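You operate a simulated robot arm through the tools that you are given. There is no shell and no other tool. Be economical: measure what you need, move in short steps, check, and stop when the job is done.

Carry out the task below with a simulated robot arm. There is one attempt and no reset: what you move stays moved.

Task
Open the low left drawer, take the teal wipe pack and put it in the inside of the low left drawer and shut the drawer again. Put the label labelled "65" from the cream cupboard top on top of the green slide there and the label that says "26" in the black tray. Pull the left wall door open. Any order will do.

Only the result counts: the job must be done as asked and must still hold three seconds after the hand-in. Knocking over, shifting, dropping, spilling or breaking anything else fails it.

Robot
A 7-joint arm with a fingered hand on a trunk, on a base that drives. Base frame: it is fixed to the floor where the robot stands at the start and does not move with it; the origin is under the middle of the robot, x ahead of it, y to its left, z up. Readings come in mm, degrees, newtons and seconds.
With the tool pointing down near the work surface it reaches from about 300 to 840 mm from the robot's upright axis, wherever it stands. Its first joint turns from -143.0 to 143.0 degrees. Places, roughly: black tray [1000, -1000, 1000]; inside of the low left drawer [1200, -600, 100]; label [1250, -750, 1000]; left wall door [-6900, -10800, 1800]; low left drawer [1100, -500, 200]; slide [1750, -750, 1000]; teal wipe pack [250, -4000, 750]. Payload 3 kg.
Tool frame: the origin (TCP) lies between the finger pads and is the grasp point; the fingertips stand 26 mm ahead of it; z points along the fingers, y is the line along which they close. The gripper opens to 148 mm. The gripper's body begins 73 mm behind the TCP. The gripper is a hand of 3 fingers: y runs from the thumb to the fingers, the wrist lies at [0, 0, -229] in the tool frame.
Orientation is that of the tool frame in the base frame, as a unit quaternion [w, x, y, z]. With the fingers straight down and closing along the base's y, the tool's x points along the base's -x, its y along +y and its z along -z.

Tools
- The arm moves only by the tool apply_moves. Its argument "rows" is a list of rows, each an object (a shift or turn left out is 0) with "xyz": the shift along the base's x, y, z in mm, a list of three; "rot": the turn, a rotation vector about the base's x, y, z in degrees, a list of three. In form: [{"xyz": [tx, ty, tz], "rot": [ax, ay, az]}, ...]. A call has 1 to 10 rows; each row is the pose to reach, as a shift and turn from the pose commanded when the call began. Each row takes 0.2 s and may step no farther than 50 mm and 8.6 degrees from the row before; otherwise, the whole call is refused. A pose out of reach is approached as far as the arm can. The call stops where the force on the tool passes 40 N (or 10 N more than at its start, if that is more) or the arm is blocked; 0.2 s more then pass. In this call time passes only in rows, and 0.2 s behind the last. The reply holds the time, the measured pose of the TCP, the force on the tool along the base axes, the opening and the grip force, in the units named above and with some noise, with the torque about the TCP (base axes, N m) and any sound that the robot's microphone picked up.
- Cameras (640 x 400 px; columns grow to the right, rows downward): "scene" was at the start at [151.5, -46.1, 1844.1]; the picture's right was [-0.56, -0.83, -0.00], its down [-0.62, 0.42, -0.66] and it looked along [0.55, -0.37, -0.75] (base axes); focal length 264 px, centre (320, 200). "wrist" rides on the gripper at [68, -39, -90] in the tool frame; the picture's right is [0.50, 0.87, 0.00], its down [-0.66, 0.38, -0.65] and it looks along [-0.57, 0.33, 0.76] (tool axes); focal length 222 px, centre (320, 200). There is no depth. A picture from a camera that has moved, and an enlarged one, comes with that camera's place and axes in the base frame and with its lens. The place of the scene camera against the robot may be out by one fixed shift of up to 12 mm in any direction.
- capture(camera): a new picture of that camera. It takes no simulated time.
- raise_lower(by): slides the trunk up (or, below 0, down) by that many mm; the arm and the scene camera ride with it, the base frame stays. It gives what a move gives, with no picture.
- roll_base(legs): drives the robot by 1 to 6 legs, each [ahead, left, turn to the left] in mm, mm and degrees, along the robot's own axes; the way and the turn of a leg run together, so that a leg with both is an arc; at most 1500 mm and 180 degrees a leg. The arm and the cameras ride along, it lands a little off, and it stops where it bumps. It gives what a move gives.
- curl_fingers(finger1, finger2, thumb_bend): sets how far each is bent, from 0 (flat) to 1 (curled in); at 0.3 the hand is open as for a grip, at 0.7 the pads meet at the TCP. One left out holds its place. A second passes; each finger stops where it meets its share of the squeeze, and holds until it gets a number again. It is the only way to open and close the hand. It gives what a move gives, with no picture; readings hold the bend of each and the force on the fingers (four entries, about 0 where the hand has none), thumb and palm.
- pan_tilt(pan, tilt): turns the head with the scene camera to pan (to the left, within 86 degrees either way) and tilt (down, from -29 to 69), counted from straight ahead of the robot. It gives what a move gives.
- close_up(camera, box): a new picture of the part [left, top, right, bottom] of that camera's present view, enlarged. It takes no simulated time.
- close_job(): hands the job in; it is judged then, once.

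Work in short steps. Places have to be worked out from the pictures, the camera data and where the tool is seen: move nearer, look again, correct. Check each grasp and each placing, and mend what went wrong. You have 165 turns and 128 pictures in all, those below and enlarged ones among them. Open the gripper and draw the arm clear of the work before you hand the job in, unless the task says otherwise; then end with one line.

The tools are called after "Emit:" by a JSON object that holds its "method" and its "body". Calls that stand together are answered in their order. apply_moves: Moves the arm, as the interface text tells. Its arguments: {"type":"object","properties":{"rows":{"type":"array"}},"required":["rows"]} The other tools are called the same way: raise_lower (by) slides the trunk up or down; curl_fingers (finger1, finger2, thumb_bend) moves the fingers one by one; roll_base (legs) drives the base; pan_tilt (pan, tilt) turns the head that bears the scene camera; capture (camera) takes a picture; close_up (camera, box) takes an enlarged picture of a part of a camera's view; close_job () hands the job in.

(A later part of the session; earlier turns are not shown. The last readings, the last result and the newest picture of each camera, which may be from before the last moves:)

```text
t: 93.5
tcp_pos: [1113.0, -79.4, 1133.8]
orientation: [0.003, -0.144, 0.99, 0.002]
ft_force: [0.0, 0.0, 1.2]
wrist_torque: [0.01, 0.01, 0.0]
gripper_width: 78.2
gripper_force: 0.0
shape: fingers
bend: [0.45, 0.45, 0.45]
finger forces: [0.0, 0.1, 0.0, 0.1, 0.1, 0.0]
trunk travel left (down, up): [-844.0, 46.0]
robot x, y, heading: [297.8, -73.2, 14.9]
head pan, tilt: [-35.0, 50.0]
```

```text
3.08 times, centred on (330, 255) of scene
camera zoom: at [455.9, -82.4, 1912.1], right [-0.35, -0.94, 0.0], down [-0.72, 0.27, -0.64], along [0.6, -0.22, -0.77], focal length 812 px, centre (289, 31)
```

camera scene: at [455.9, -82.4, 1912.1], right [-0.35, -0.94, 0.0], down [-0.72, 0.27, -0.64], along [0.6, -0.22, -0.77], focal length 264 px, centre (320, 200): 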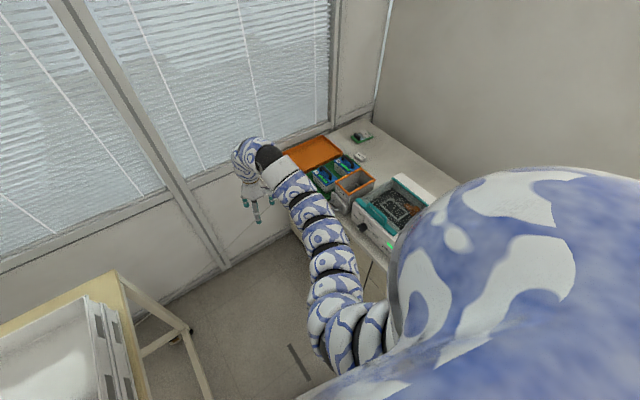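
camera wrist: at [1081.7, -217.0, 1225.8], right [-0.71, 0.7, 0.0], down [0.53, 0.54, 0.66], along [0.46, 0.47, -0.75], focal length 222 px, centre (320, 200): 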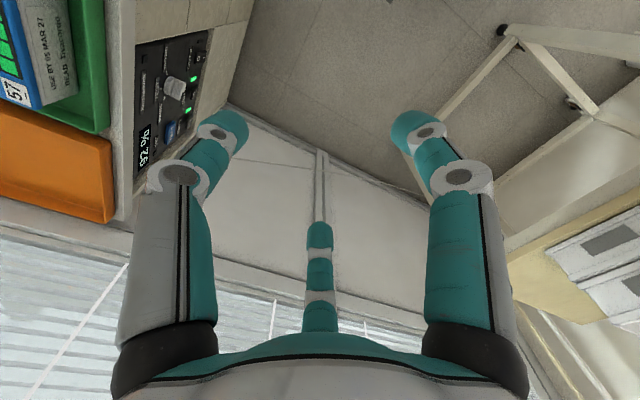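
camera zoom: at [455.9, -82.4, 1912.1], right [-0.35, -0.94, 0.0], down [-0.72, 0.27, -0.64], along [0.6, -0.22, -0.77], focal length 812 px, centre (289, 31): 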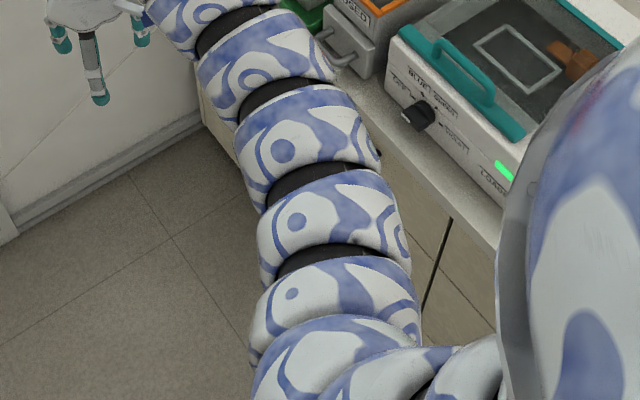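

The arm is now straight and clear. I lower the trunk 400 and take pictures.

Emit:
{"method": "raise_lower", "body": {"by": -400}}

Emit:
{"method": "capture", "body": {"camera": "wrist"}}

Emit:
{"method": "capture", "body": {"camera": "scene"}}

```text
t: 97.3
tcp_pos: [1111.8, -80.2, 734.6]
orientation: [0.004, -0.144, 0.99, 0.002]
ft_force: [-0.5, 0.3, 0.2]
wrist_torque: [0.0, 0.01, 0.02]
gripper_width: 78.5
gripper_force: 0.1
shape: fingers
bend: [0.45, 0.45, 0.45]
finger forces: [0.0, 0.0, 0.0, 0.0, 0.1, 0.1]
trunk travel left (down, up): [-444.0, 446.0]
robot x, y, heading: [298.2, -75.9, 14.6]
head pan, tilt: [-35.0, 50.0]
```

```text
67 pictures are left
camera wrist: at [1056.9, -138.0, 823.3], right [-0.73, 0.69, 0.0], down [0.52, 0.55, 0.66], along [0.45, 0.48, -0.75], focal length 222 px, centre (320, 200)
```

wrist: 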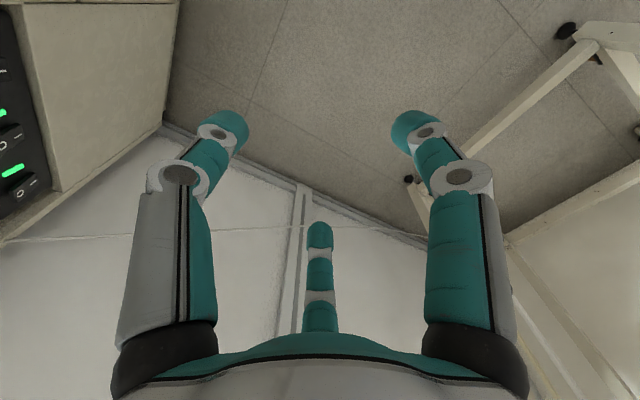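

```text
66 pictures are left
camera scene: at [454.8, -83.8, 1512.3], right [-0.35, -0.94, 0.0], down [-0.72, 0.27, -0.64], along [0.6, -0.22, -0.77], focal length 264 px, centre (320, 200)
```

scene: 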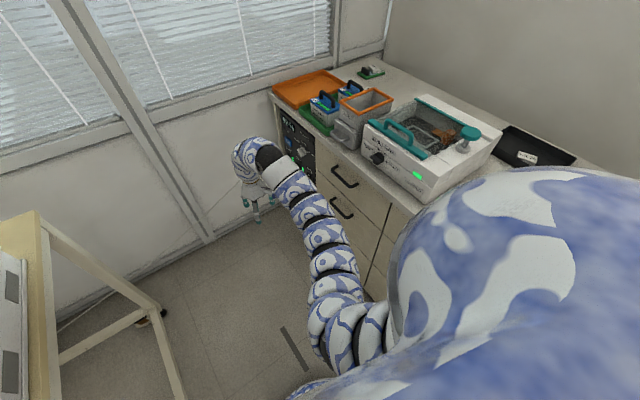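

Handle bars of the left column triangulate at about (1136,-441) with z ≈ 751, 548 and ~286 (low). I tilt the tool 75° about the cabinet axis so it points at the drawer front (thumb on top), moving nearer.

Emit:
{"method": "apply_moves", "body": {"rows": [{"xyz": [1, -24, 0], "rot": [-7.25, -1.95, 0]}, {"xyz": [3, -48, 0], "rot": [-14.5, -3.9, 0]}, {"xyz": [4, -72, 0], "rot": [-21.7, -5.8, 0]}, {"xyz": [5, -96, 0], "rot": [-29, -7.8, 0]}, {"xyz": [6, -120, 0], "rot": [-36.2, -9.7, 0]}, {"xyz": [8, -144, 0], "rot": [-43.5, -11.7, 0]}, {"xyz": [9, -168, 0], "rot": [-50.7, -13.6, 0]}, {"xyz": [10, -192, 0], "rot": [-58, -15.5, 0]}, {"xyz": [12, -216, 0], "rot": [-65.2, -17.5, 0]}, {"xyz": [13, -240, 0], "rot": [-72.5, -19.4, 0]}]}}

Emit:
{"method": "capture", "body": {"camera": "scene"}}

Emit:
{"method": "capture", "body": {"camera": "wrist"}}

```text
t: 99.5
tcp_pos: [1123.9, -321.0, 731.7]
orientation: [0.074, -0.117, 0.785, -0.603]
ft_force: [0.9, -0.1, -0.3]
wrist_torque: [0.0, 0.0, 0.0]
gripper_width: 78.7
gripper_force: 0.0
shape: fingers
bend: [0.45, 0.45, 0.45]
finger forces: [0.0, 0.1, 0.1, 0.0, 0.0, 0.1]
out of reach, approached as far as the arm can: row 3, 4, 5
trunk travel left (down, up): [-444.0, 446.0]
robot x, y, heading: [296.3, -77.4, 14.5]
head pan, tilt: [-35.0, 50.0]
```

```text
65 pictures are left
camera scene: at [454.8, -84.0, 1512.2], right [-0.35, -0.94, 0.0], down [-0.72, 0.27, -0.64], along [0.6, -0.22, -0.77], focal length 264 px, centre (320, 200)
```

scene: 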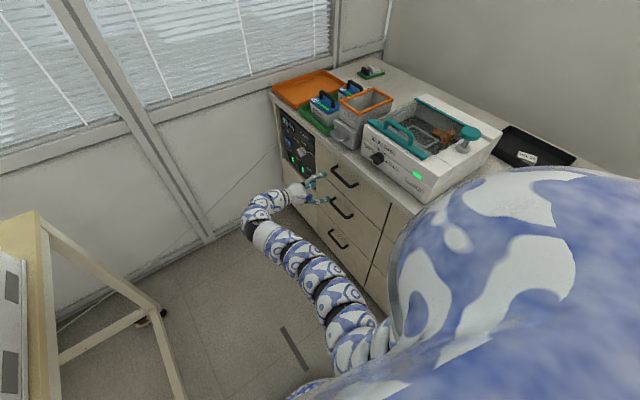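

```text
64 pictures are left
camera wrist: at [1039.0, -265.3, 794.9], right [-0.56, 0.07, -0.82], down [0.43, 0.88, -0.21], along [0.71, -0.47, -0.53], focal length 222 px, centre (320, 200)
```

wrist: 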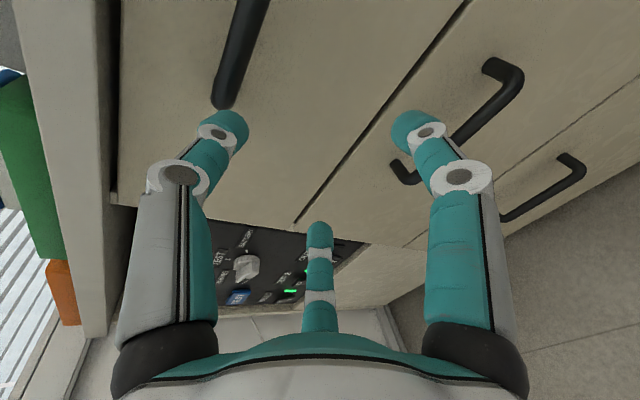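

Clear view of all three left handles. I lower the trunk 380 to bring the hand to the low handle.

Emit:
{"method": "raise_lower", "body": {"by": -380}}

Emit:
{"method": "capture", "body": {"camera": "wrist"}}

Emit:
{"method": "capture", "body": {"camera": "scene"}}

```text
t: 103.2
tcp_pos: [1122.3, -319.9, 351.8]
orientation: [0.075, -0.117, 0.785, -0.603]
ft_force: [-0.4, 0.5, -1.2]
wrist_torque: [0.01, 0.0, -0.02]
gripper_width: 78.4
gripper_force: 0.1
shape: fingers
bend: [0.45, 0.45, 0.45]
finger forces: [0.1, 0.0, 0.0, 0.0, 0.0, 0.1]
trunk travel left (down, up): [-64.0, 826.0]
robot x, y, heading: [300.0, -73.8, 14.7]
head pan, tilt: [-35.0, 50.0]
```

```text
63 pictures are left
camera wrist: at [1039.0, -264.7, 415.1], right [-0.56, 0.08, -0.82], down [0.43, 0.88, -0.21], along [0.71, -0.47, -0.53], focal length 222 px, centre (320, 200)
```

wrist: 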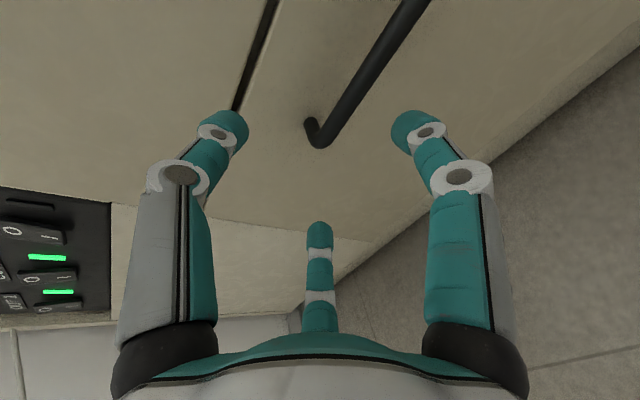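

```text
62 pictures are left
camera scene: at [454.7, -83.8, 1132.3], right [-0.35, -0.94, 0.0], down [-0.72, 0.27, -0.64], along [0.6, -0.22, -0.77], focal length 264 px, centre (320, 200)
```

scene: 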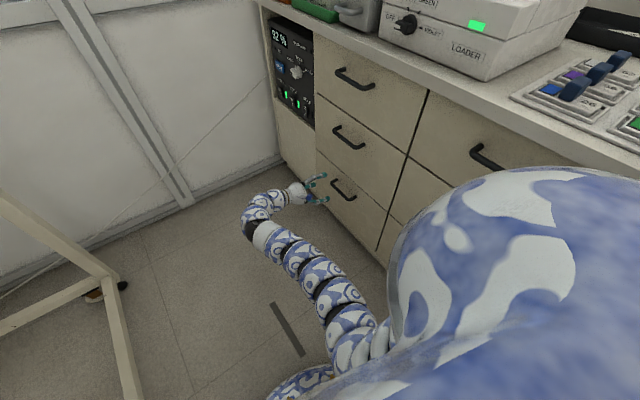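

Low bar centre refined to about (1119,-446,305). I move to just in front of it and look again.

Emit:
{"method": "apply_moves", "body": {"rows": [{"xyz": [-5, -20, -25]}, {"xyz": [-10, -50, -47]}, {"xyz": [-14, -80, -47]}]}}

Emit:
{"method": "capture", "body": {"camera": "wrist"}}

Emit:
{"method": "close_up", "body": {"camera": "scene", "box": [250, 140, 410, 240]}}

```text
t: 104.0
tcp_pos: [1114.2, -385.1, 305.3]
orientation: [0.077, -0.118, 0.786, -0.602]
ft_force: [-3.6, 6.9, 1.0]
wrist_torque: [-0.37, -0.16, -0.07]
gripper_width: 78.0
gripper_force: 3.8
shape: fingers
bend: [0.45, 0.45, 0.45]
finger forces: [0.0, 0.0, 0.0, 0.1, 7.2, 0.0]
trunk travel left (down, up): [-64.0, 826.0]
robot x, y, heading: [293.7, -71.1, 14.9]
head pan, tilt: [-35.0, 50.0]
stopped in row 3: the force on the tool passed its limit at 58 N (the readings are from after the stop); the commanded pose is now the measured one
```

```text
61 pictures are left
camera wrist: at [1027.6, -331.7, 367.9], right [-0.56, 0.07, -0.82], down [0.42, 0.88, -0.21], along [0.71, -0.46, -0.53], focal length 222 px, centre (320, 200)
```

wrist: 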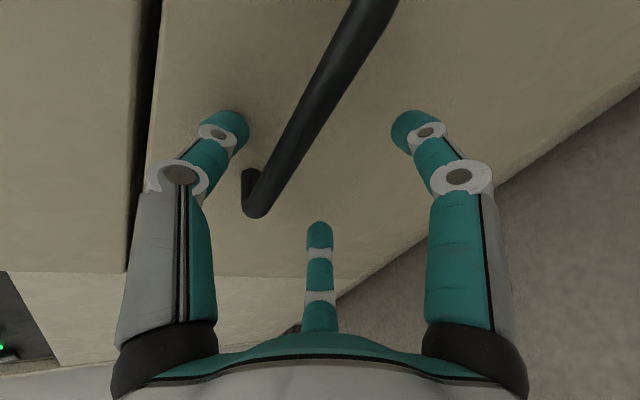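

```text
4.00 times, centred on (330, 190) of scene
camera zoom: at [454.6, -83.3, 1132.3], right [-0.35, -0.94, 0.0], down [-0.72, 0.27, -0.64], along [0.6, -0.22, -0.77], focal length 1056 px, centre (280, 240)
```

zoom: 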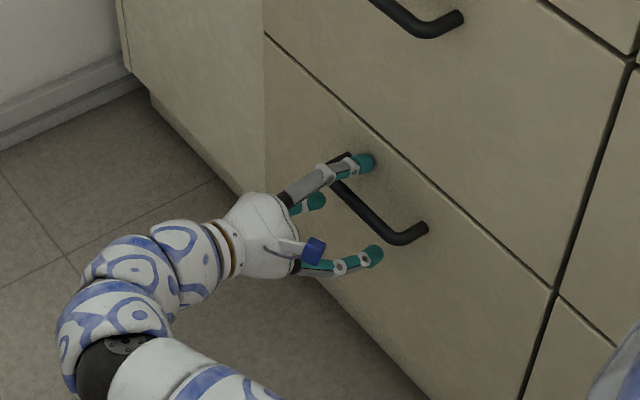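

The thumb touched the drawer face, so the face is at n≈55 and the bar near z≈333, just at the TCP's depth. I ease back, rise and centre on the bar.

Emit:
{"method": "apply_moves", "body": {"rows": [{"xyz": [-3, 9, 5]}, {"xyz": [-20, 5, 18]}, {"xyz": [-38, -4, 26]}]}}

Emit:
{"method": "capture", "body": {"camera": "wrist"}}

Emit:
{"method": "close_up", "body": {"camera": "scene", "box": [250, 140, 410, 240]}}

```text
t: 104.8
tcp_pos: [1075.4, -386.2, 329.9]
orientation: [0.077, -0.12, 0.786, -0.602]
ft_force: [0.5, 0.8, -0.3]
wrist_torque: [-0.05, 0.0, 0.01]
gripper_width: 78.5
gripper_force: 0.1
shape: fingers
bend: [0.45, 0.45, 0.45]
finger forces: [0.0, 0.0, 0.0, 0.0, 0.0, 0.0]
trunk travel left (down, up): [-64.0, 826.0]
robot x, y, heading: [298.3, -74.4, 14.7]
head pan, tilt: [-35.0, 50.0]
```

```text
59 pictures are left
camera wrist: at [989.4, -333.9, 392.4], right [-0.56, 0.07, -0.82], down [0.42, 0.88, -0.21], along [0.71, -0.46, -0.53], focal length 222 px, centre (320, 200)
```

wrist: 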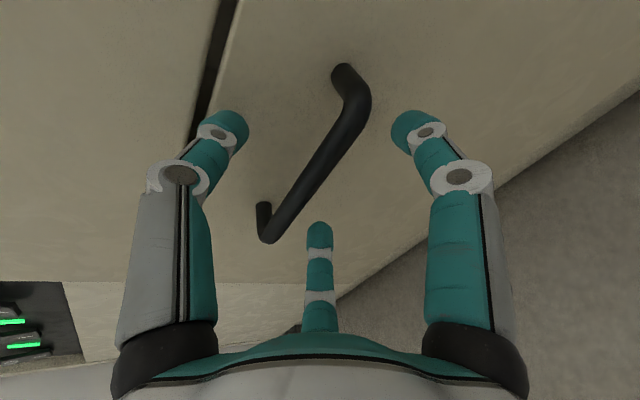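

```text
4.00 times, centred on (330, 190) of scene
camera zoom: at [454.8, -83.4, 1132.2], right [-0.35, -0.94, 0.0], down [-0.72, 0.27, -0.64], along [0.6, -0.22, -0.77], focal length 1056 px, centre (280, 240)
```

zoom: 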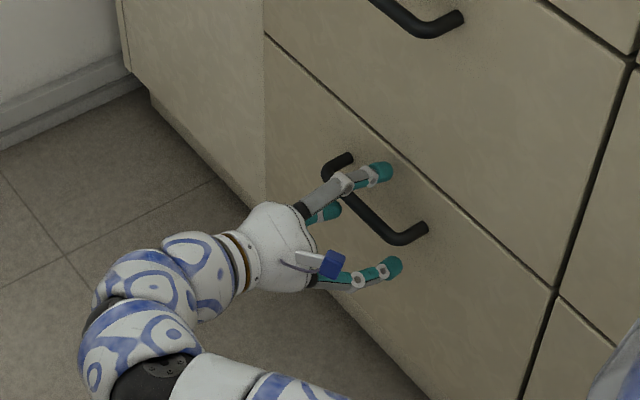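

The bar is centred between thumb and fingers. I move 8 mm in and close.

Emit:
{"method": "apply_moves", "body": {"rows": [{"xyz": [2, -8, 2]}]}}

Emit:
{"method": "curl_fingers", "body": {"finger1": 0.75, "finger2": 0.75, "thumb_bend": 0.75}}

Emit:
{"method": "capture", "body": {"camera": "wrist"}}

```text
t: 105.2
tcp_pos: [1077.2, -396.5, 333.7]
orientation: [0.076, -0.118, 0.786, -0.602]
ft_force: [-4.6, 7.6, 1.2]
wrist_torque: [-0.37, -0.22, -0.12]
gripper_width: 77.9
gripper_force: 4.1
shape: fingers
bend: [0.45, 0.45, 0.45]
finger forces: [0.1, 0.1, 0.0, 0.1, 7.6, 0.0]
trunk travel left (down, up): [-64.0, 826.0]
robot x, y, heading: [297.9, -75.7, 14.7]
head pan, tilt: [-35.0, 50.0]
```

```text
t: 106.2
tcp_pos: [1077.3, -397.8, 331.9]
orientation: [0.076, -0.118, 0.786, -0.602]
ft_force: [-1.2, -4.5, -7.5]
wrist_torque: [0.04, 0.0, -0.05]
gripper_width: 4.9
gripper_force: 10.9
shape: fingers
bend: [0.72, 0.72, 0.71]
finger forces: [7.4, 7.1, 0.1, 0.0, 6.6, 0.0]
trunk travel left (down, up): [-64.0, 826.0]
robot x, y, heading: [300.0, -74.4, 15.1]
head pan, tilt: [-35.0, 50.0]
```

```text
57 pictures are left
camera wrist: at [990.4, -343.2, 394.5], right [-0.56, 0.08, -0.82], down [0.42, 0.88, -0.21], along [0.71, -0.46, -0.53], focal length 222 px, centre (320, 200)
```

wrist: 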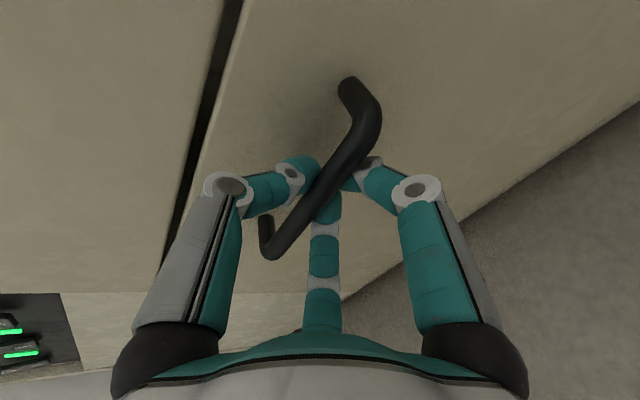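

The digits have closed behind the bar, hooking it. I pull outward along the cabinet normal.

Emit:
{"method": "apply_moves", "body": {"rows": [{"xyz": [-5, 19, 0]}, {"xyz": [-10, 39, 0]}, {"xyz": [-16, 58, 0]}, {"xyz": [-21, 77, 0]}, {"xyz": [-26, 97, 0]}]}}

Emit:
{"method": "close_up", "body": {"camera": "scene", "box": [210, 100, 450, 250]}}

```text
t: 107.4
tcp_pos: [1051.6, -301.1, 332.3]
orientation: [0.077, -0.12, 0.786, -0.602]
ft_force: [-2.9, -0.4, -9.9]
wrist_torque: [0.08, -0.02, -0.01]
gripper_width: 0.5
gripper_force: 11.9
shape: fingers
bend: [0.73, 0.73, 0.73]
finger forces: [9.2, 9.1, 0.1, 0.1, 4.6, 0.0]
trunk travel left (down, up): [-64.0, 826.0]
robot x, y, heading: [298.4, -73.3, 14.6]
head pan, tilt: [-35.0, 50.0]
```

```text
2.67 times, centred on (330, 175) of scene
camera zoom: at [455.2, -83.7, 1132.2], right [-0.35, -0.94, 0.0], down [-0.72, 0.27, -0.64], along [0.6, -0.22, -0.77], focal length 704 px, centre (293, 267)
```

zoom: 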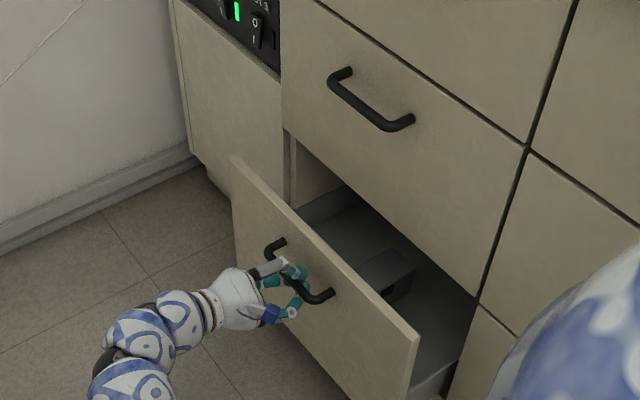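

The drawer is opening (about 95 mm) and there is a grey item inside. I pull further.

Emit:
{"method": "apply_moves", "body": {"rows": [{"xyz": [-6, 24, 0]}, {"xyz": [-13, 48, 0]}, {"xyz": [-19, 72, 0]}, {"xyz": [-26, 97, 0]}, {"xyz": [-32, 121, 0]}, {"xyz": [-39, 145, 0]}, {"xyz": [-45, 169, 0]}]}}

Emit:
{"method": "close_up", "body": {"camera": "scene", "box": [210, 100, 450, 250]}}

```text
t: 109.0
tcp_pos: [1006.3, -130.8, 334.6]
orientation: [0.077, -0.12, 0.786, -0.602]
ft_force: [-5.1, -0.5, -13.8]
wrist_torque: [0.04, 0.0, -0.06]
gripper_width: 0.5
gripper_force: 13.1
shape: fingers
bend: [0.73, 0.73, 0.73]
finger forces: [11.3, 11.1, 0.0, 0.1, 3.6, 0.1]
trunk travel left (down, up): [-64.0, 826.0]
robot x, y, heading: [298.3, -76.3, 14.9]
head pan, tilt: [-35.0, 50.0]
```

```text
2.67 times, centred on (330, 175) of scene
camera zoom: at [455.4, -83.3, 1132.1], right [-0.35, -0.94, 0.0], down [-0.72, 0.27, -0.64], along [0.6, -0.22, -0.77], focal length 704 px, centre (293, 267)
```

zoom: 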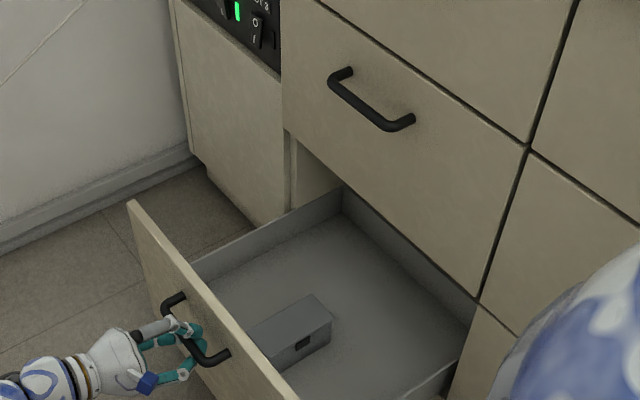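

The drawer is about 270 mm open. I release the bar and back off.

Emit:
{"method": "curl_fingers", "body": {"finger1": 0.35, "finger2": 0.35, "thumb_bend": 0.35}}

Emit:
{"method": "apply_moves", "body": {"rows": [{"xyz": [-8, 30, 0]}, {"xyz": [-16, 60, 0]}, {"xyz": [-22, 80, 20]}]}}

Emit:
{"method": "raise_lower", "body": {"by": 400}}

Emit:
{"method": "pan_tilt", "body": {"pan": -86, "tilt": 30}}

Emit:
{"method": "capture", "body": {"camera": "scene"}}

```text
t: 110.0
tcp_pos: [1005.1, -132.1, 334.4]
orientation: [0.077, -0.12, 0.786, -0.601]
ft_force: [0.0, -0.4, 0.2]
wrist_torque: [0.02, -0.02, 0.02]
gripper_width: 110.9
gripper_force: 0.0
shape: fingers
bend: [0.35, 0.35, 0.35]
finger forces: [0.0, 0.1, 0.1, 0.0, 0.0, 0.1]
trunk travel left (down, up): [-64.0, 826.0]
robot x, y, heading: [295.7, -74.2, 14.8]
head pan, tilt: [-35.0, 50.0]
```

```text
t: 110.8
tcp_pos: [983.6, -54.1, 353.1]
orientation: [0.076, -0.119, 0.787, -0.601]
ft_force: [-0.1, -0.7, 0.2]
wrist_torque: [0.03, -0.01, 0.02]
gripper_width: 111.1
gripper_force: 0.1
shape: fingers
bend: [0.35, 0.35, 0.35]
finger forces: [0.1, 0.0, 0.0, 0.1, 0.0, 0.0]
trunk travel left (down, up): [-64.0, 826.0]
robot x, y, heading: [298.7, -77.1, 14.9]
head pan, tilt: [-35.0, 50.0]
```

```text
t: 114.6
tcp_pos: [984.3, -55.3, 753.9]
orientation: [0.077, -0.119, 0.786, -0.602]
ft_force: [-0.5, 0.0, 0.0]
wrist_torque: [0.03, -0.04, 0.01]
gripper_width: 110.5
gripper_force: 0.1
shape: fingers
bend: [0.35, 0.35, 0.35]
finger forces: [0.1, 0.0, 0.1, 0.0, 0.0, 0.0]
trunk travel left (down, up): [-464.0, 426.0]
robot x, y, heading: [297.5, -79.5, 14.8]
head pan, tilt: [-35.0, 50.0]
```

```text
t: 115.8
tcp_pos: [984.5, -54.9, 752.5]
orientation: [0.077, -0.119, 0.786, -0.602]
ft_force: [-0.2, 0.5, 0.5]
wrist_torque: [-0.01, 0.0, 0.0]
gripper_width: 110.9
gripper_force: 0.1
shape: fingers
bend: [0.35, 0.35, 0.35]
finger forces: [0.0, 0.0, 0.1, 0.1, 0.1, 0.0]
trunk travel left (down, up): [-464.0, 426.0]
robot x, y, heading: [294.6, -73.1, 14.7]
head pan, tilt: [-85.9, 30.0]
```

```text
54 pictures are left
camera scene: at [411.7, -142.4, 1561.7], right [-0.95, -0.32, 0.0], down [-0.16, 0.47, -0.87], along [0.28, -0.82, -0.5], focal length 264 px, centre (320, 200)
```

scene: 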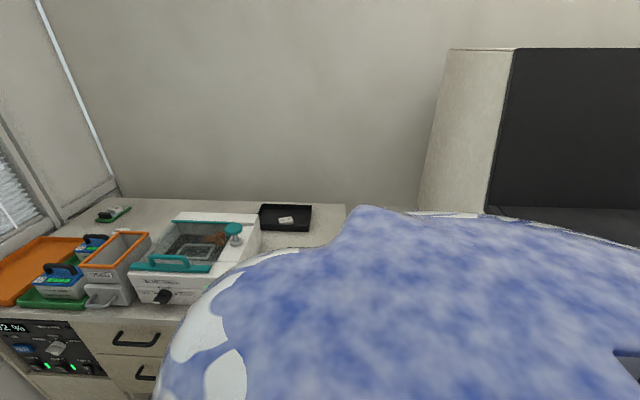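

I back away along the corridor, then look around with the head to find the way to the wipe pack.

Emit:
{"method": "roll_base", "body": {"legs": [[-450, 0, 0]]}}

Emit:
{"method": "pan_tilt", "body": {"pan": 86, "tilt": 30}}

Emit:
{"method": "capture", "body": {"camera": "scene"}}

Emit:
{"method": "pan_tilt", "body": {"pan": -86, "tilt": 15}}

Emit:
{"method": "capture", "body": {"camera": "scene"}}

```text
t: 118.5
tcp_pos: [549.3, -164.9, 754.5]
orientation: [0.078, -0.123, 0.785, -0.602]
ft_force: [0.3, 0.3, -0.7]
wrist_torque: [0.01, 0.02, 0.0]
gripper_width: 110.7
gripper_force: 0.1
shape: fingers
bend: [0.35, 0.35, 0.35]
finger forces: [0.0, 0.0, 0.1, 0.0, 0.1, 0.1]
trunk travel left (down, up): [-464.0, 426.0]
robot x, y, heading: [-136.8, -190.2, 15.4]
head pan, tilt: [-85.9, 30.0]
```

```text
t: 121.1
tcp_pos: [548.9, -164.2, 754.0]
orientation: [0.079, -0.123, 0.785, -0.602]
ft_force: [-1.1, -0.4, 0.2]
wrist_torque: [-0.01, -0.02, -0.04]
gripper_width: 110.8
gripper_force: 0.1
shape: fingers
bend: [0.35, 0.35, 0.35]
finger forces: [0.0, 0.1, 0.0, 0.0, 0.1, 0.0]
trunk travel left (down, up): [-464.0, 426.0]
robot x, y, heading: [-133.9, -190.7, 15.1]
head pan, tilt: [85.9, 30.0]
```

```text
53 pictures are left
camera scene: at [-70.4, -84.0, 1561.8], right [0.98, 0.19, 0.0], down [0.1, -0.49, -0.87], along [-0.17, 0.85, -0.5], focal length 264 px, centre (320, 200)
```

scene: 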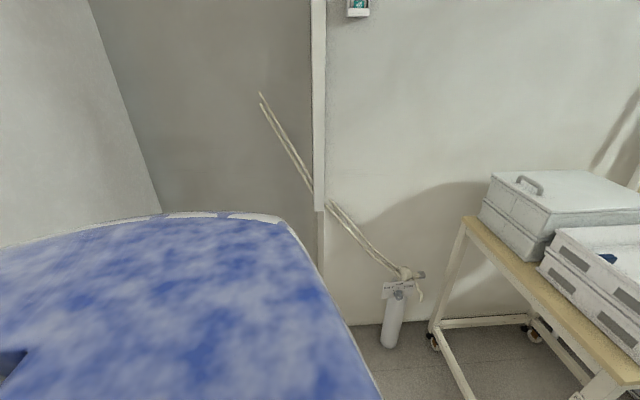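

```text
t: 123.7
tcp_pos: [549.7, -164.1, 753.4]
orientation: [0.08, -0.123, 0.786, -0.601]
ft_force: [0.2, -0.3, 0.8]
wrist_torque: [-0.03, 0.02, 0.0]
gripper_width: 110.8
gripper_force: 0.0
shape: fingers
bend: [0.35, 0.35, 0.35]
finger forces: [0.0, 0.0, 0.0, 0.0, 0.1, 0.0]
trunk travel left (down, up): [-464.0, 426.0]
robot x, y, heading: [-138.1, -192.3, 15.3]
head pan, tilt: [-85.9, 15.0]
```

```text
52 pictures are left
camera scene: at [-21.8, -260.8, 1586.0], right [-0.94, -0.33, 0.0], down [-0.09, 0.24, -0.97], along [0.32, -0.91, -0.26], focal length 264 px, centre (320, 200)
```

scene: 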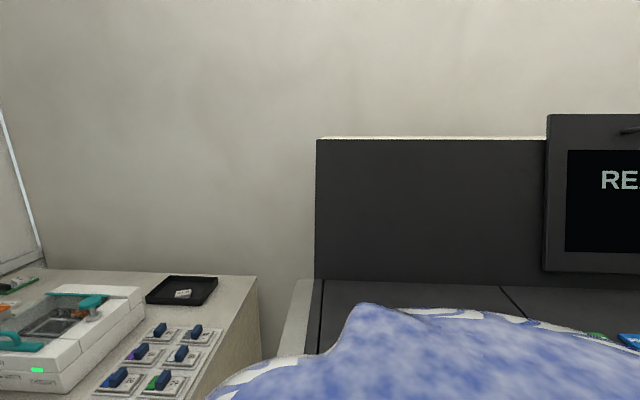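

There is room to turn left (wall ~1.15 m away). I turn 165° left and look down the room.

Emit:
{"method": "roll_base", "body": {"legs": [[0, 0, 165]]}}

Emit:
{"method": "pan_tilt", "body": {"pan": 20, "tilt": 20}}

Emit:
{"method": "capture", "body": {"camera": "scene"}}

Emit:
{"method": "pan_tilt", "body": {"pan": 80, "tilt": 20}}

Emit:
{"method": "capture", "body": {"camera": "scene"}}

```text
t: 130.9
tcp_pos: [-808.2, -52.9, 753.3]
orientation: [-0.606, 0.795, 0.027, -0.007]
ft_force: [0.2, 0.4, 0.6]
wrist_torque: [-0.03, -0.04, 0.01]
gripper_width: 110.8
gripper_force: 0.1
shape: fingers
bend: [0.35, 0.35, 0.35]
finger forces: [0.1, 0.1, 0.1, 0.0, 0.0, 0.0]
trunk travel left (down, up): [-464.0, 426.0]
robot x, y, heading: [-137.2, -192.2, -178.5]
head pan, tilt: [-85.9, 15.0]
```

```text
t: 132.7
tcp_pos: [-808.5, -54.6, 752.8]
orientation: [-0.606, 0.795, 0.027, -0.007]
ft_force: [0.1, -0.1, 0.0]
wrist_torque: [0.02, -0.01, 0.03]
gripper_width: 110.8
gripper_force: 0.1
shape: fingers
bend: [0.35, 0.35, 0.35]
finger forces: [0.0, 0.1, 0.0, 0.0, 0.1, 0.1]
trunk travel left (down, up): [-464.0, 426.0]
robot x, y, heading: [-135.4, -189.4, -178.4]
head pan, tilt: [20.0, 20.0]
```

```text
51 pictures are left
camera scene: at [-296.9, -229.8, 1577.8], right [-0.36, 0.93, 0.0], down [0.32, 0.12, -0.94], along [-0.87, -0.34, -0.34], focal length 264 px, centre (320, 200)
```

scene: 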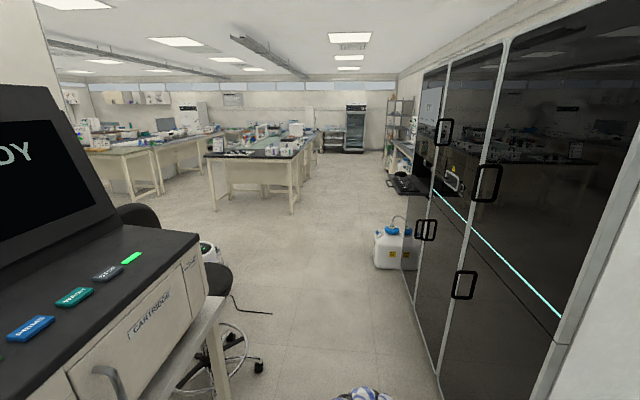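

```text
t: 134.0
tcp_pos: [-808.0, -53.6, 753.5]
orientation: [-0.606, 0.795, 0.027, -0.007]
ft_force: [-0.1, 0.6, 0.3]
wrist_torque: [0.04, 0.01, 0.0]
gripper_width: 110.7
gripper_force: 0.1
shape: fingers
bend: [0.35, 0.35, 0.35]
finger forces: [0.1, 0.1, 0.0, 0.1, 0.0, 0.1]
trunk travel left (down, up): [-464.0, 426.0]
robot x, y, heading: [-138.9, -192.2, -179.0]
head pan, tilt: [80.0, 20.0]
```

```text
50 pictures are left
camera scene: at [-224.2, -287.9, 1577.8], right [-0.99, 0.15, 0.0], down [0.05, 0.34, -0.94], along [-0.14, -0.93, -0.34], focal length 264 px, centre (320, 200)
```

scene: 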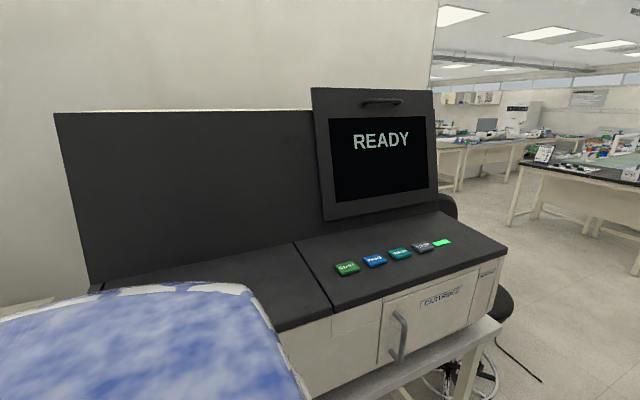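

The robot is in a bay of a large lab; the pack lies behind the counter's back wall. I drive out along the aisle, then turn left toward the pack side and look.

Emit:
{"method": "roll_base", "body": {"legs": [[0, 0, 14], [1450, 80, 0], [520, 0, 0], [0, 0, 90]]}}

Emit:
{"method": "pan_tilt", "body": {"pan": 25, "tilt": 20}}

Emit:
{"method": "capture", "body": {"camera": "scene"}}

```text
t: 148.4
tcp_pos: [-2002.4, -1476.2, 753.9]
orientation: [-0.38, 0.483, 0.632, -0.473]
ft_force: [-0.4, -0.6, 0.3]
wrist_torque: [-0.01, -0.02, 0.02]
gripper_width: 111.0
gripper_force: 0.1
shape: fingers
bend: [0.35, 0.35, 0.35]
finger forces: [0.0, 0.1, 0.0, 0.0, 0.0, 0.1]
trunk travel left (down, up): [-464.0, 426.0]
robot x, y, heading: [-1999.7, -789.9, -77.7]
head pan, tilt: [80.0, 20.0]
```

```text
t: 149.7
tcp_pos: [-2003.6, -1476.0, 752.9]
orientation: [-0.379, 0.483, 0.631, -0.473]
ft_force: [0.0, 0.2, -0.6]
wrist_torque: [0.02, 0.01, 0.03]
gripper_width: 110.9
gripper_force: 0.1
shape: fingers
bend: [0.35, 0.35, 0.35]
finger forces: [0.1, 0.0, 0.0, 0.1, 0.1, 0.0]
trunk travel left (down, up): [-464.0, 426.0]
robot x, y, heading: [-1999.2, -789.1, -77.2]
head pan, tilt: [25.0, 20.0]
```

```text
49 pictures are left
camera scene: at [-1918.1, -944.4, 1577.8], right [-0.79, -0.61, 0.0], down [-0.21, 0.27, -0.94], along [0.58, -0.74, -0.34], focal length 264 px, centre (320, 200)
```

scene: 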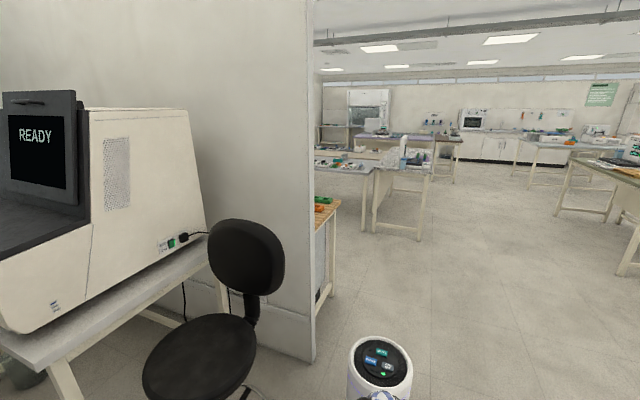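

There is a bin/cylinder ahead near my path. I zoom at where the pack should appear (≈(330,165)).

Emit:
{"method": "close_up", "body": {"camera": "scene", "box": [300, 110, 460, 210]}}

Emit:
{"method": "pan_tilt", "body": {"pan": 5, "tilt": 50}}

Emit:
{"method": "capture", "body": {"camera": "scene"}}

```text
4.00 times, centred on (380, 160) of scene
camera zoom: at [-1918.1, -944.4, 1577.8], right [-0.79, -0.61, 0.0], down [-0.21, 0.27, -0.94], along [0.58, -0.74, -0.34], focal length 1056 px, centre (80, 360)
```

zoom: 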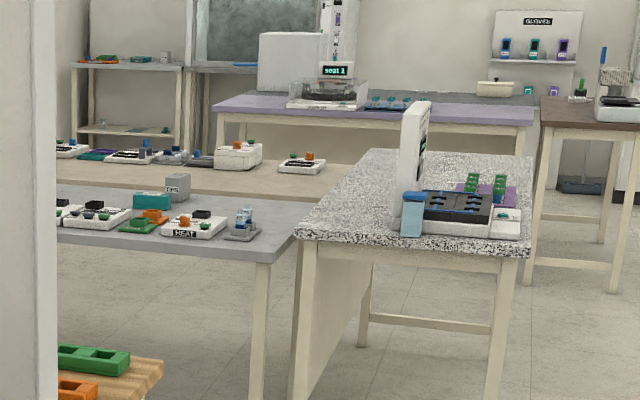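

```text
t: 150.6
tcp_pos: [-2002.3, -1475.5, 752.8]
orientation: [-0.38, 0.482, 0.632, -0.473]
ft_force: [-0.4, 0.3, 0.2]
wrist_torque: [0.03, 0.0, 0.01]
gripper_width: 110.6
gripper_force: 0.0
shape: fingers
bend: [0.35, 0.35, 0.35]
finger forces: [0.0, 0.0, 0.1, 0.0, 0.1, 0.0]
trunk travel left (down, up): [-464.0, 426.0]
robot x, y, heading: [-1995.3, -791.9, -77.0]
head pan, tilt: [5.0, 50.0]
```

```text
47 pictures are left
camera scene: at [-1951.6, -944.2, 1532.3], right [-0.95, -0.31, 0.0], down [-0.23, 0.73, -0.64], along [0.2, -0.61, -0.77], focal length 264 px, centre (320, 200)
```

scene: 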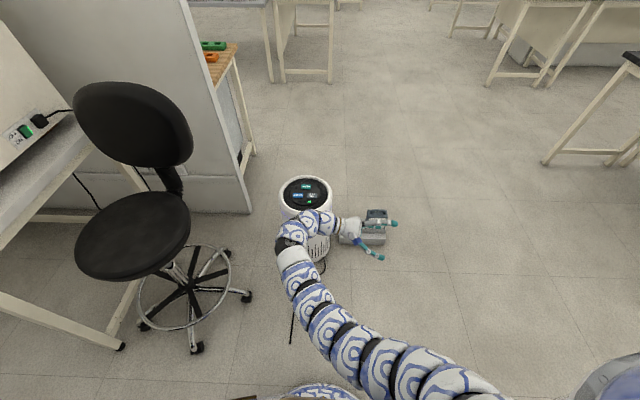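

The cylinder and a floor box block the direct way; I go around: right 800 mm, then ahead about 2.6 m, and look again.

Emit:
{"method": "roll_base", "body": {"legs": [[0, -820, 2], [1400, 0, 0], [1150, 0, 0]]}}

Emit:
{"method": "pan_tilt", "body": {"pan": 60, "tilt": 25}}

Emit:
{"method": "capture", "body": {"camera": "scene"}}

```text
t: 167.0
tcp_pos: [-2087.4, -4140.3, 752.4]
orientation: [-0.365, 0.463, 0.646, -0.484]
ft_force: [0.7, 0.1, 0.1]
wrist_torque: [0.03, -0.02, -0.03]
gripper_width: 111.0
gripper_force: 0.1
shape: fingers
bend: [0.35, 0.35, 0.35]
finger forces: [0.0, 0.0, 0.0, 0.0, 0.1, 0.1]
trunk travel left (down, up): [-464.0, 426.0]
robot x, y, heading: [-2123.3, -3454.0, -73.5]
head pan, tilt: [5.0, 50.0]
```

```text
t: 168.2
tcp_pos: [-2087.1, -4139.5, 753.5]
orientation: [-0.364, 0.463, 0.647, -0.485]
ft_force: [0.9, 0.1, -0.3]
wrist_torque: [-0.03, -0.03, -0.01]
gripper_width: 111.3
gripper_force: 0.1
shape: fingers
bend: [0.35, 0.35, 0.35]
finger forces: [0.1, 0.1, 0.1, 0.0, 0.1, 0.1]
trunk travel left (down, up): [-464.0, 426.0]
robot x, y, heading: [-2127.2, -3455.0, -73.6]
head pan, tilt: [60.0, 25.0]
```

```text
46 pictures are left
camera scene: at [-2008.1, -3555.6, 1569.7], right [-0.24, -0.97, 0.0], down [-0.41, 0.1, -0.91], along [0.88, -0.21, -0.42], focal length 264 px, centre (320, 200)
```

scene: 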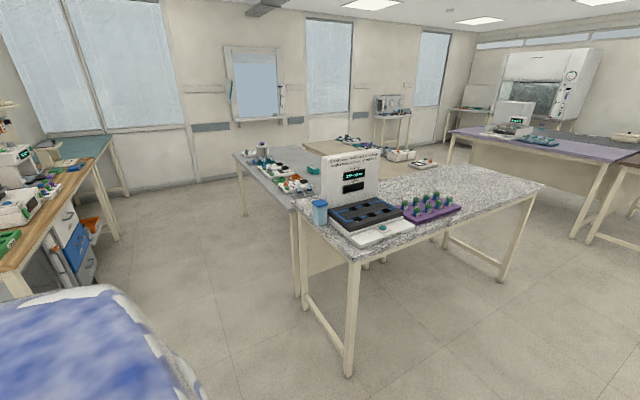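

I zoom on the grey table to locate the teal pack.

Emit:
{"method": "close_up", "body": {"camera": "scene", "box": [220, 130, 348, 210]}}

```text
5.00 times, centred on (284, 170) of scene
camera zoom: at [-2008.1, -3555.6, 1569.7], right [-0.24, -0.97, 0.0], down [-0.41, 0.1, -0.91], along [0.88, -0.21, -0.42], focal length 1320 px, centre (500, 350)
```

zoom: 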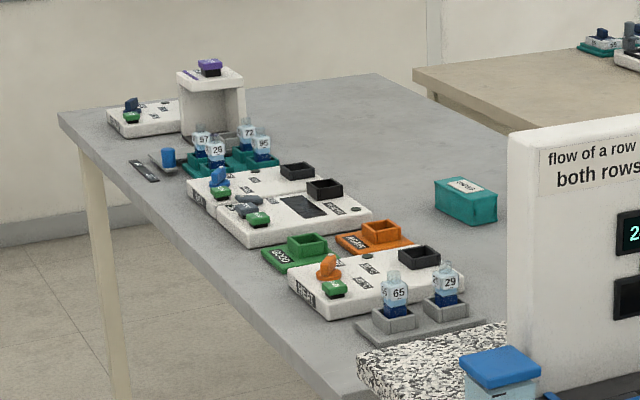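

The teal pack is at about (170,-4015,~820), ~480 mm in from the table's near edge. I back up a bit, turn the tool to point down again, and raise before driving left along the table.

Emit:
{"method": "roll_base", "body": {"legs": [[-300, 0, -1]]}}

Emit:
{"method": "raise_lower", "body": {"by": 250}}

Emit:
{"method": "apply_moves", "body": {"rows": [{"rot": [2.1, -7, 0]}, {"rot": [4.1, -13.9, 0]}, {"rot": [6.2, -20.9, 0]}, {"rot": [8.2, -27.8, 0]}, {"rot": [10.3, -34.8, 0]}, {"rot": [12.4, -41.7, 0]}, {"rot": [14.4, -48.7, 0]}, {"rot": [16.5, -55.6, 0]}, {"rot": [18.5, -62.6, 0]}, {"rot": [20.6, -69.5, 0]}]}}

```text
t: 170.3
tcp_pos: [-2182.5, -3848.6, 753.0]
orientation: [-0.369, 0.469, 0.642, -0.482]
ft_force: [0.3, 0.1, 0.5]
wrist_torque: [-0.01, 0.03, 0.0]
gripper_width: 111.1
gripper_force: 0.1
shape: fingers
bend: [0.35, 0.35, 0.35]
finger forces: [0.0, 0.1, 0.0, 0.0, 0.0, 0.0]
trunk travel left (down, up): [-464.0, 426.0]
robot x, y, heading: [-2210.8, -3165.2, -74.6]
head pan, tilt: [60.0, 25.0]
```

```text
t: 172.9
tcp_pos: [-2181.5, -3847.9, 1002.5]
orientation: [-0.369, 0.468, 0.642, -0.482]
ft_force: [0.2, -0.9, -0.2]
wrist_torque: [0.02, 0.0, 0.01]
gripper_width: 111.0
gripper_force: 0.0
shape: fingers
bend: [0.35, 0.35, 0.35]
finger forces: [0.0, 0.1, 0.0, 0.0, 0.0, 0.0]
trunk travel left (down, up): [-714.0, 176.0]
robot x, y, heading: [-2208.6, -3165.6, -74.8]
head pan, tilt: [60.0, 25.0]
```

```text
t: 175.1
tcp_pos: [-2181.0, -3847.2, 1002.4]
orientation: [-0.012, 0.589, 0.808, -0.014]
ft_force: [0.3, 0.0, 0.9]
wrist_torque: [-0.02, -0.01, 0.03]
gripper_width: 111.0
gripper_force: 0.2
shape: fingers
bend: [0.35, 0.35, 0.35]
finger forces: [0.0, 0.0, 0.0, 0.0, 0.1, 0.1]
trunk travel left (down, up): [-714.0, 176.0]
robot x, y, heading: [-2208.3, -3165.3, -74.6]
head pan, tilt: [60.0, 25.0]
```

Tool is pointing down again. I drive left along the tables to stand opposite the pack.

Emit:
{"method": "roll_base", "body": {"legs": [[100, 1200, 0], [0, 1046, 0]]}}

Emit:
{"method": "pan_tilt", "body": {"pan": -10, "tilt": 45}}

Emit:
{"method": "capture", "body": {"camera": "scene"}}

```text
t: 186.1
tcp_pos: [-15.7, -3353.4, 1003.4]
orientation: [-0.013, 0.59, 0.807, -0.015]
ft_force: [-0.6, 0.0, 0.3]
wrist_torque: [0.0, -0.01, -0.03]
gripper_width: 110.5
gripper_force: 0.1
shape: fingers
bend: [0.35, 0.35, 0.35]
finger forces: [0.0, 0.0, 0.0, 0.1, 0.0, 0.1]
trunk travel left (down, up): [-714.0, 176.0]
robot x, y, heading: [-41.3, -2664.3, -75.2]
head pan, tilt: [60.0, 25.0]
```

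```text
t: 187.5
tcp_pos: [-15.2, -3354.7, 1002.5]
orientation: [-0.012, 0.592, 0.806, -0.015]
ft_force: [-0.8, 1.0, -0.3]
wrist_torque: [0.0, -0.03, 0.0]
gripper_width: 110.9
gripper_force: 0.0
shape: fingers
bend: [0.35, 0.35, 0.35]
finger forces: [0.1, 0.1, 0.1, 0.1, 0.0, 0.1]
trunk travel left (down, up): [-714.0, 176.0]
robot x, y, heading: [-36.3, -2666.3, -75.1]
head pan, tilt: [-10.0, 45.0]
```

```text
44 pictures are left
camera scene: at [-5.1, -2829.3, 1789.2], right [-1.0, -0.09, 0.0], down [-0.06, 0.7, -0.71], along [0.06, -0.7, -0.71], focal length 264 px, centre (320, 200)
```

scene: 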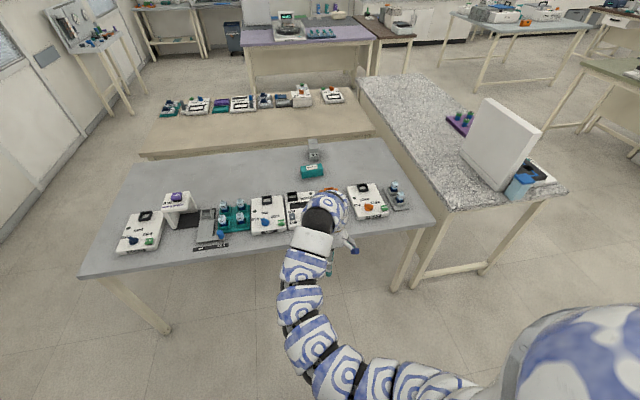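

The pack is at about (150,-4015). I raise and drive ahead 520 mm toward the table.

Emit:
{"method": "raise_lower", "body": {"by": 120}}

Emit:
{"method": "roll_base", "body": {"legs": [[530, 0, 0]]}}

Emit:
{"method": "capture", "body": {"camera": "scene"}}

Emit:
{"method": "capture", "body": {"camera": "wrist"}}

```text
t: 189.0
tcp_pos: [-16.9, -3355.1, 1123.1]
orientation: [-0.012, 0.592, 0.806, -0.015]
ft_force: [-1.1, 0.9, -0.2]
wrist_torque: [0.02, 0.02, -0.01]
gripper_width: 111.1
gripper_force: 0.1
shape: fingers
bend: [0.35, 0.35, 0.35]
finger forces: [0.0, 0.1, 0.0, 0.0, 0.0, 0.1]
trunk travel left (down, up): [-834.0, 56.0]
robot x, y, heading: [-37.8, -2667.2, -75.1]
head pan, tilt: [-10.0, 45.0]
```

```text
t: 192.1
tcp_pos: [129.4, -3863.5, 1121.8]
orientation: [-0.012, 0.588, 0.809, -0.015]
ft_force: [0.1, -0.2, 0.0]
wrist_torque: [0.01, -0.01, 0.01]
gripper_width: 110.9
gripper_force: 0.0
shape: fingers
bend: [0.35, 0.35, 0.35]
finger forces: [0.0, 0.0, 0.0, 0.0, 0.0, 0.0]
trunk travel left (down, up): [-834.0, 56.0]
robot x, y, heading: [99.2, -3177.5, -74.5]
head pan, tilt: [-10.0, 45.0]
```

```text
43 pictures are left
camera scene: at [135.5, -3340.1, 1909.0], right [-1.0, -0.1, 0.0], down [-0.07, 0.7, -0.71], along [0.07, -0.7, -0.71], focal length 264 px, centre (320, 200)
```

scene: 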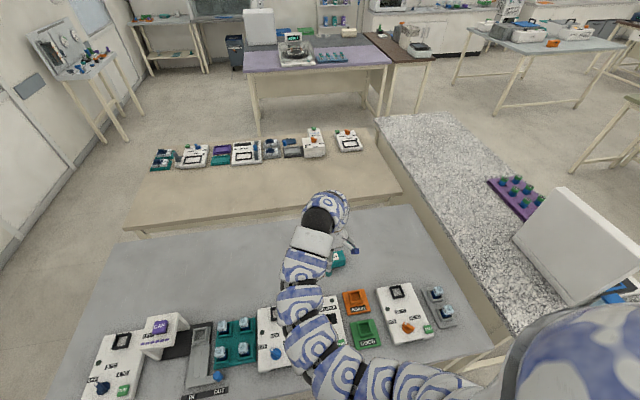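

```text
42 pictures are left
camera wrist: at [74.1, -3812.2, 1214.0], right [0.67, 0.74, -0.03], down [0.59, -0.5, 0.64], along [0.46, -0.45, -0.77], focal length 222 px, centre (320, 200)
```

wrist: 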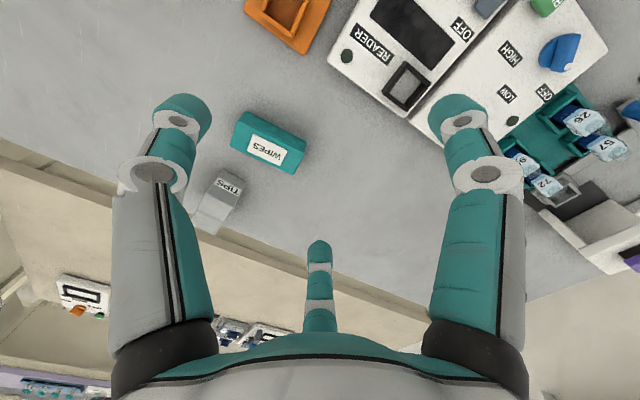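

The WIPES pack is around (132,-4007), long axis ~22°, which suits the present yaw (thumb at one end, fingers on the long sides). I creep 45 mm closer and open the hand fully, then move over it.

Emit:
{"method": "roll_base", "body": {"legs": [[45, 0, 0]]}}

Emit:
{"method": "curl_fingers", "body": {"finger1": 0.3, "finger2": 0.3, "thumb_bend": 0.25}}

Emit:
{"method": "apply_moves", "body": {"rows": [{"xyz": [-4, -35, 0], "rot": [0, 0, 2]}, {"xyz": [-7, -70, 0], "rot": [0, 0, 4]}, {"xyz": [-9, -100, 0], "rot": [0, 0, 4]}]}}

Emit:
{"method": "raise_lower", "body": {"by": -120}}

Emit:
{"method": "capture", "body": {"camera": "wrist"}}

```text
t: 193.0
tcp_pos: [140.1, -3908.1, 1121.6]
orientation: [-0.013, 0.588, 0.808, -0.013]
ft_force: [-0.6, -0.8, -0.2]
wrist_torque: [0.04, -0.01, 0.01]
gripper_width: 111.0
gripper_force: 0.0
shape: fingers
bend: [0.35, 0.35, 0.35]
finger forces: [0.1, 0.0, 0.0, 0.1, 0.0, 0.0]
trunk travel left (down, up): [-834.0, 56.0]
robot x, y, heading: [108.2, -3225.3, -74.8]
head pan, tilt: [-10.0, 45.0]
```

```text
t: 194.0
tcp_pos: [139.7, -3905.6, 1121.8]
orientation: [-0.011, 0.588, 0.808, -0.015]
ft_force: [-0.2, 0.7, -0.2]
wrist_torque: [0.01, 0.0, -0.01]
gripper_width: 132.1
gripper_force: 0.0
shape: fingers
bend: [0.3, 0.3, 0.25]
finger forces: [0.0, 0.0, 0.0, 0.0, 0.1, 0.0]
trunk travel left (down, up): [-834.0, 56.0]
robot x, y, heading: [107.9, -3226.3, -74.7]
head pan, tilt: [-10.0, 45.0]
```

```text
t: 194.8
tcp_pos: [130.3, -4006.4, 1119.9]
orientation: [-0.012, 0.56, 0.828, -0.015]
ft_force: [0.0, -0.5, 0.5]
wrist_torque: [0.02, -0.04, 0.02]
gripper_width: 131.8
gripper_force: 0.3
shape: fingers
bend: [0.3, 0.3, 0.25]
finger forces: [0.1, 0.1, 0.0, 0.0, 0.0, 0.1]
trunk travel left (down, up): [-834.0, 56.0]
robot x, y, heading: [116.0, -3222.7, -74.5]
head pan, tilt: [-10.0, 45.0]
```

```text
t: 196.3
tcp_pos: [129.5, -4005.5, 1002.2]
orientation: [-0.01, 0.559, 0.829, -0.015]
ft_force: [0.3, -0.2, -0.6]
wrist_torque: [0.0, -0.02, -0.01]
gripper_width: 131.9
gripper_force: 0.0
shape: fingers
bend: [0.3, 0.3, 0.25]
finger forces: [0.0, 0.0, 0.0, 0.0, 0.0, 0.1]
trunk travel left (down, up): [-714.0, 176.0]
robot x, y, heading: [116.3, -3223.0, -74.3]
head pan, tilt: [-10.0, 45.0]
```

```text
41 pictures are left
camera wrist: at [71.4, -3957.7, 1093.4], right [0.62, 0.79, -0.03], down [0.62, -0.46, 0.64], along [0.49, -0.41, -0.77], focal length 222 px, centre (320, 200)
```

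wrist: 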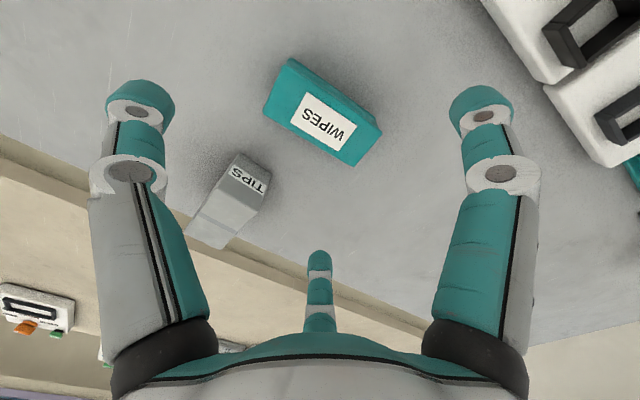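

Pack top ≈840, centre about (139,-4016), long axis ≈14°. I shift, turn -8°, and lower to just above.

Emit:
{"method": "apply_moves", "body": {"rows": [{"xyz": [9, -10, 0], "rot": [0, 0, -8]}]}}

Emit:
{"method": "raise_lower", "body": {"by": -110}}

Emit:
{"method": "capture", "body": {"camera": "wrist"}}

Emit:
{"method": "capture", "body": {"camera": "scene"}}

```text
t: 196.7
tcp_pos: [140.3, -4017.5, 1002.0]
orientation: [-0.014, 0.616, 0.788, -0.015]
ft_force: [-0.7, 0.2, -0.3]
wrist_torque: [-0.04, -0.03, -0.01]
gripper_width: 131.5
gripper_force: 0.1
shape: fingers
bend: [0.3, 0.3, 0.25]
finger forces: [0.0, 0.0, 0.0, 0.0, 0.0, 0.1]
trunk travel left (down, up): [-714.0, 176.0]
robot x, y, heading: [109.5, -3219.0, -74.9]
head pan, tilt: [-10.0, 45.0]
```

```text
t: 198.1
tcp_pos: [140.0, -4017.6, 892.1]
orientation: [-0.012, 0.615, 0.788, -0.015]
ft_force: [-1.1, 0.6, 0.0]
wrist_torque: [0.01, 0.02, -0.02]
gripper_width: 131.9
gripper_force: 0.1
shape: fingers
bend: [0.3, 0.3, 0.25]
finger forces: [0.0, 0.0, 0.0, 0.0, 0.0, 0.1]
trunk travel left (down, up): [-604.0, 286.0]
robot x, y, heading: [110.8, -3223.8, -74.1]
head pan, tilt: [-10.0, 45.0]
```

```text
40 pictures are left
camera wrist: at [88.7, -3960.9, 983.4], right [0.72, 0.69, -0.03], down [0.55, -0.54, 0.64], along [0.42, -0.48, -0.77], focal length 222 px, centre (320, 200)
```

wrist: 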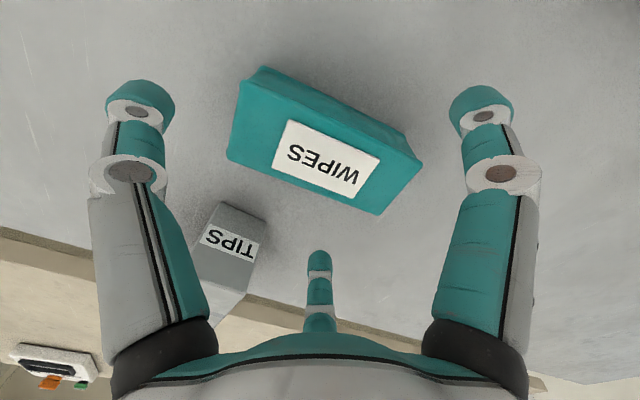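

```text
39 pictures are left
camera scene: at [147.1, -3382.0, 1679.2], right [-1.0, -0.1, 0.0], down [-0.07, 0.7, -0.71], along [0.07, -0.7, -0.71], focal length 264 px, centre (320, 200)
```

scene: 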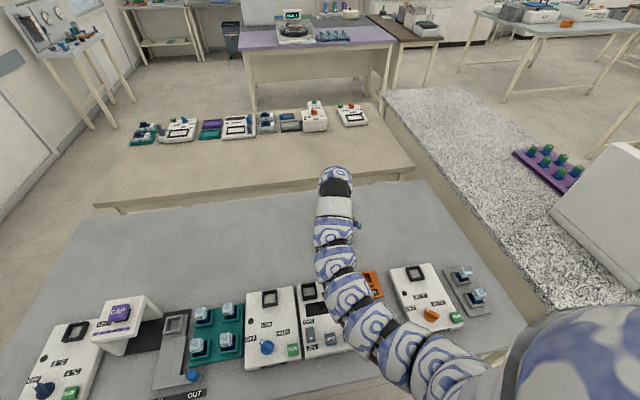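

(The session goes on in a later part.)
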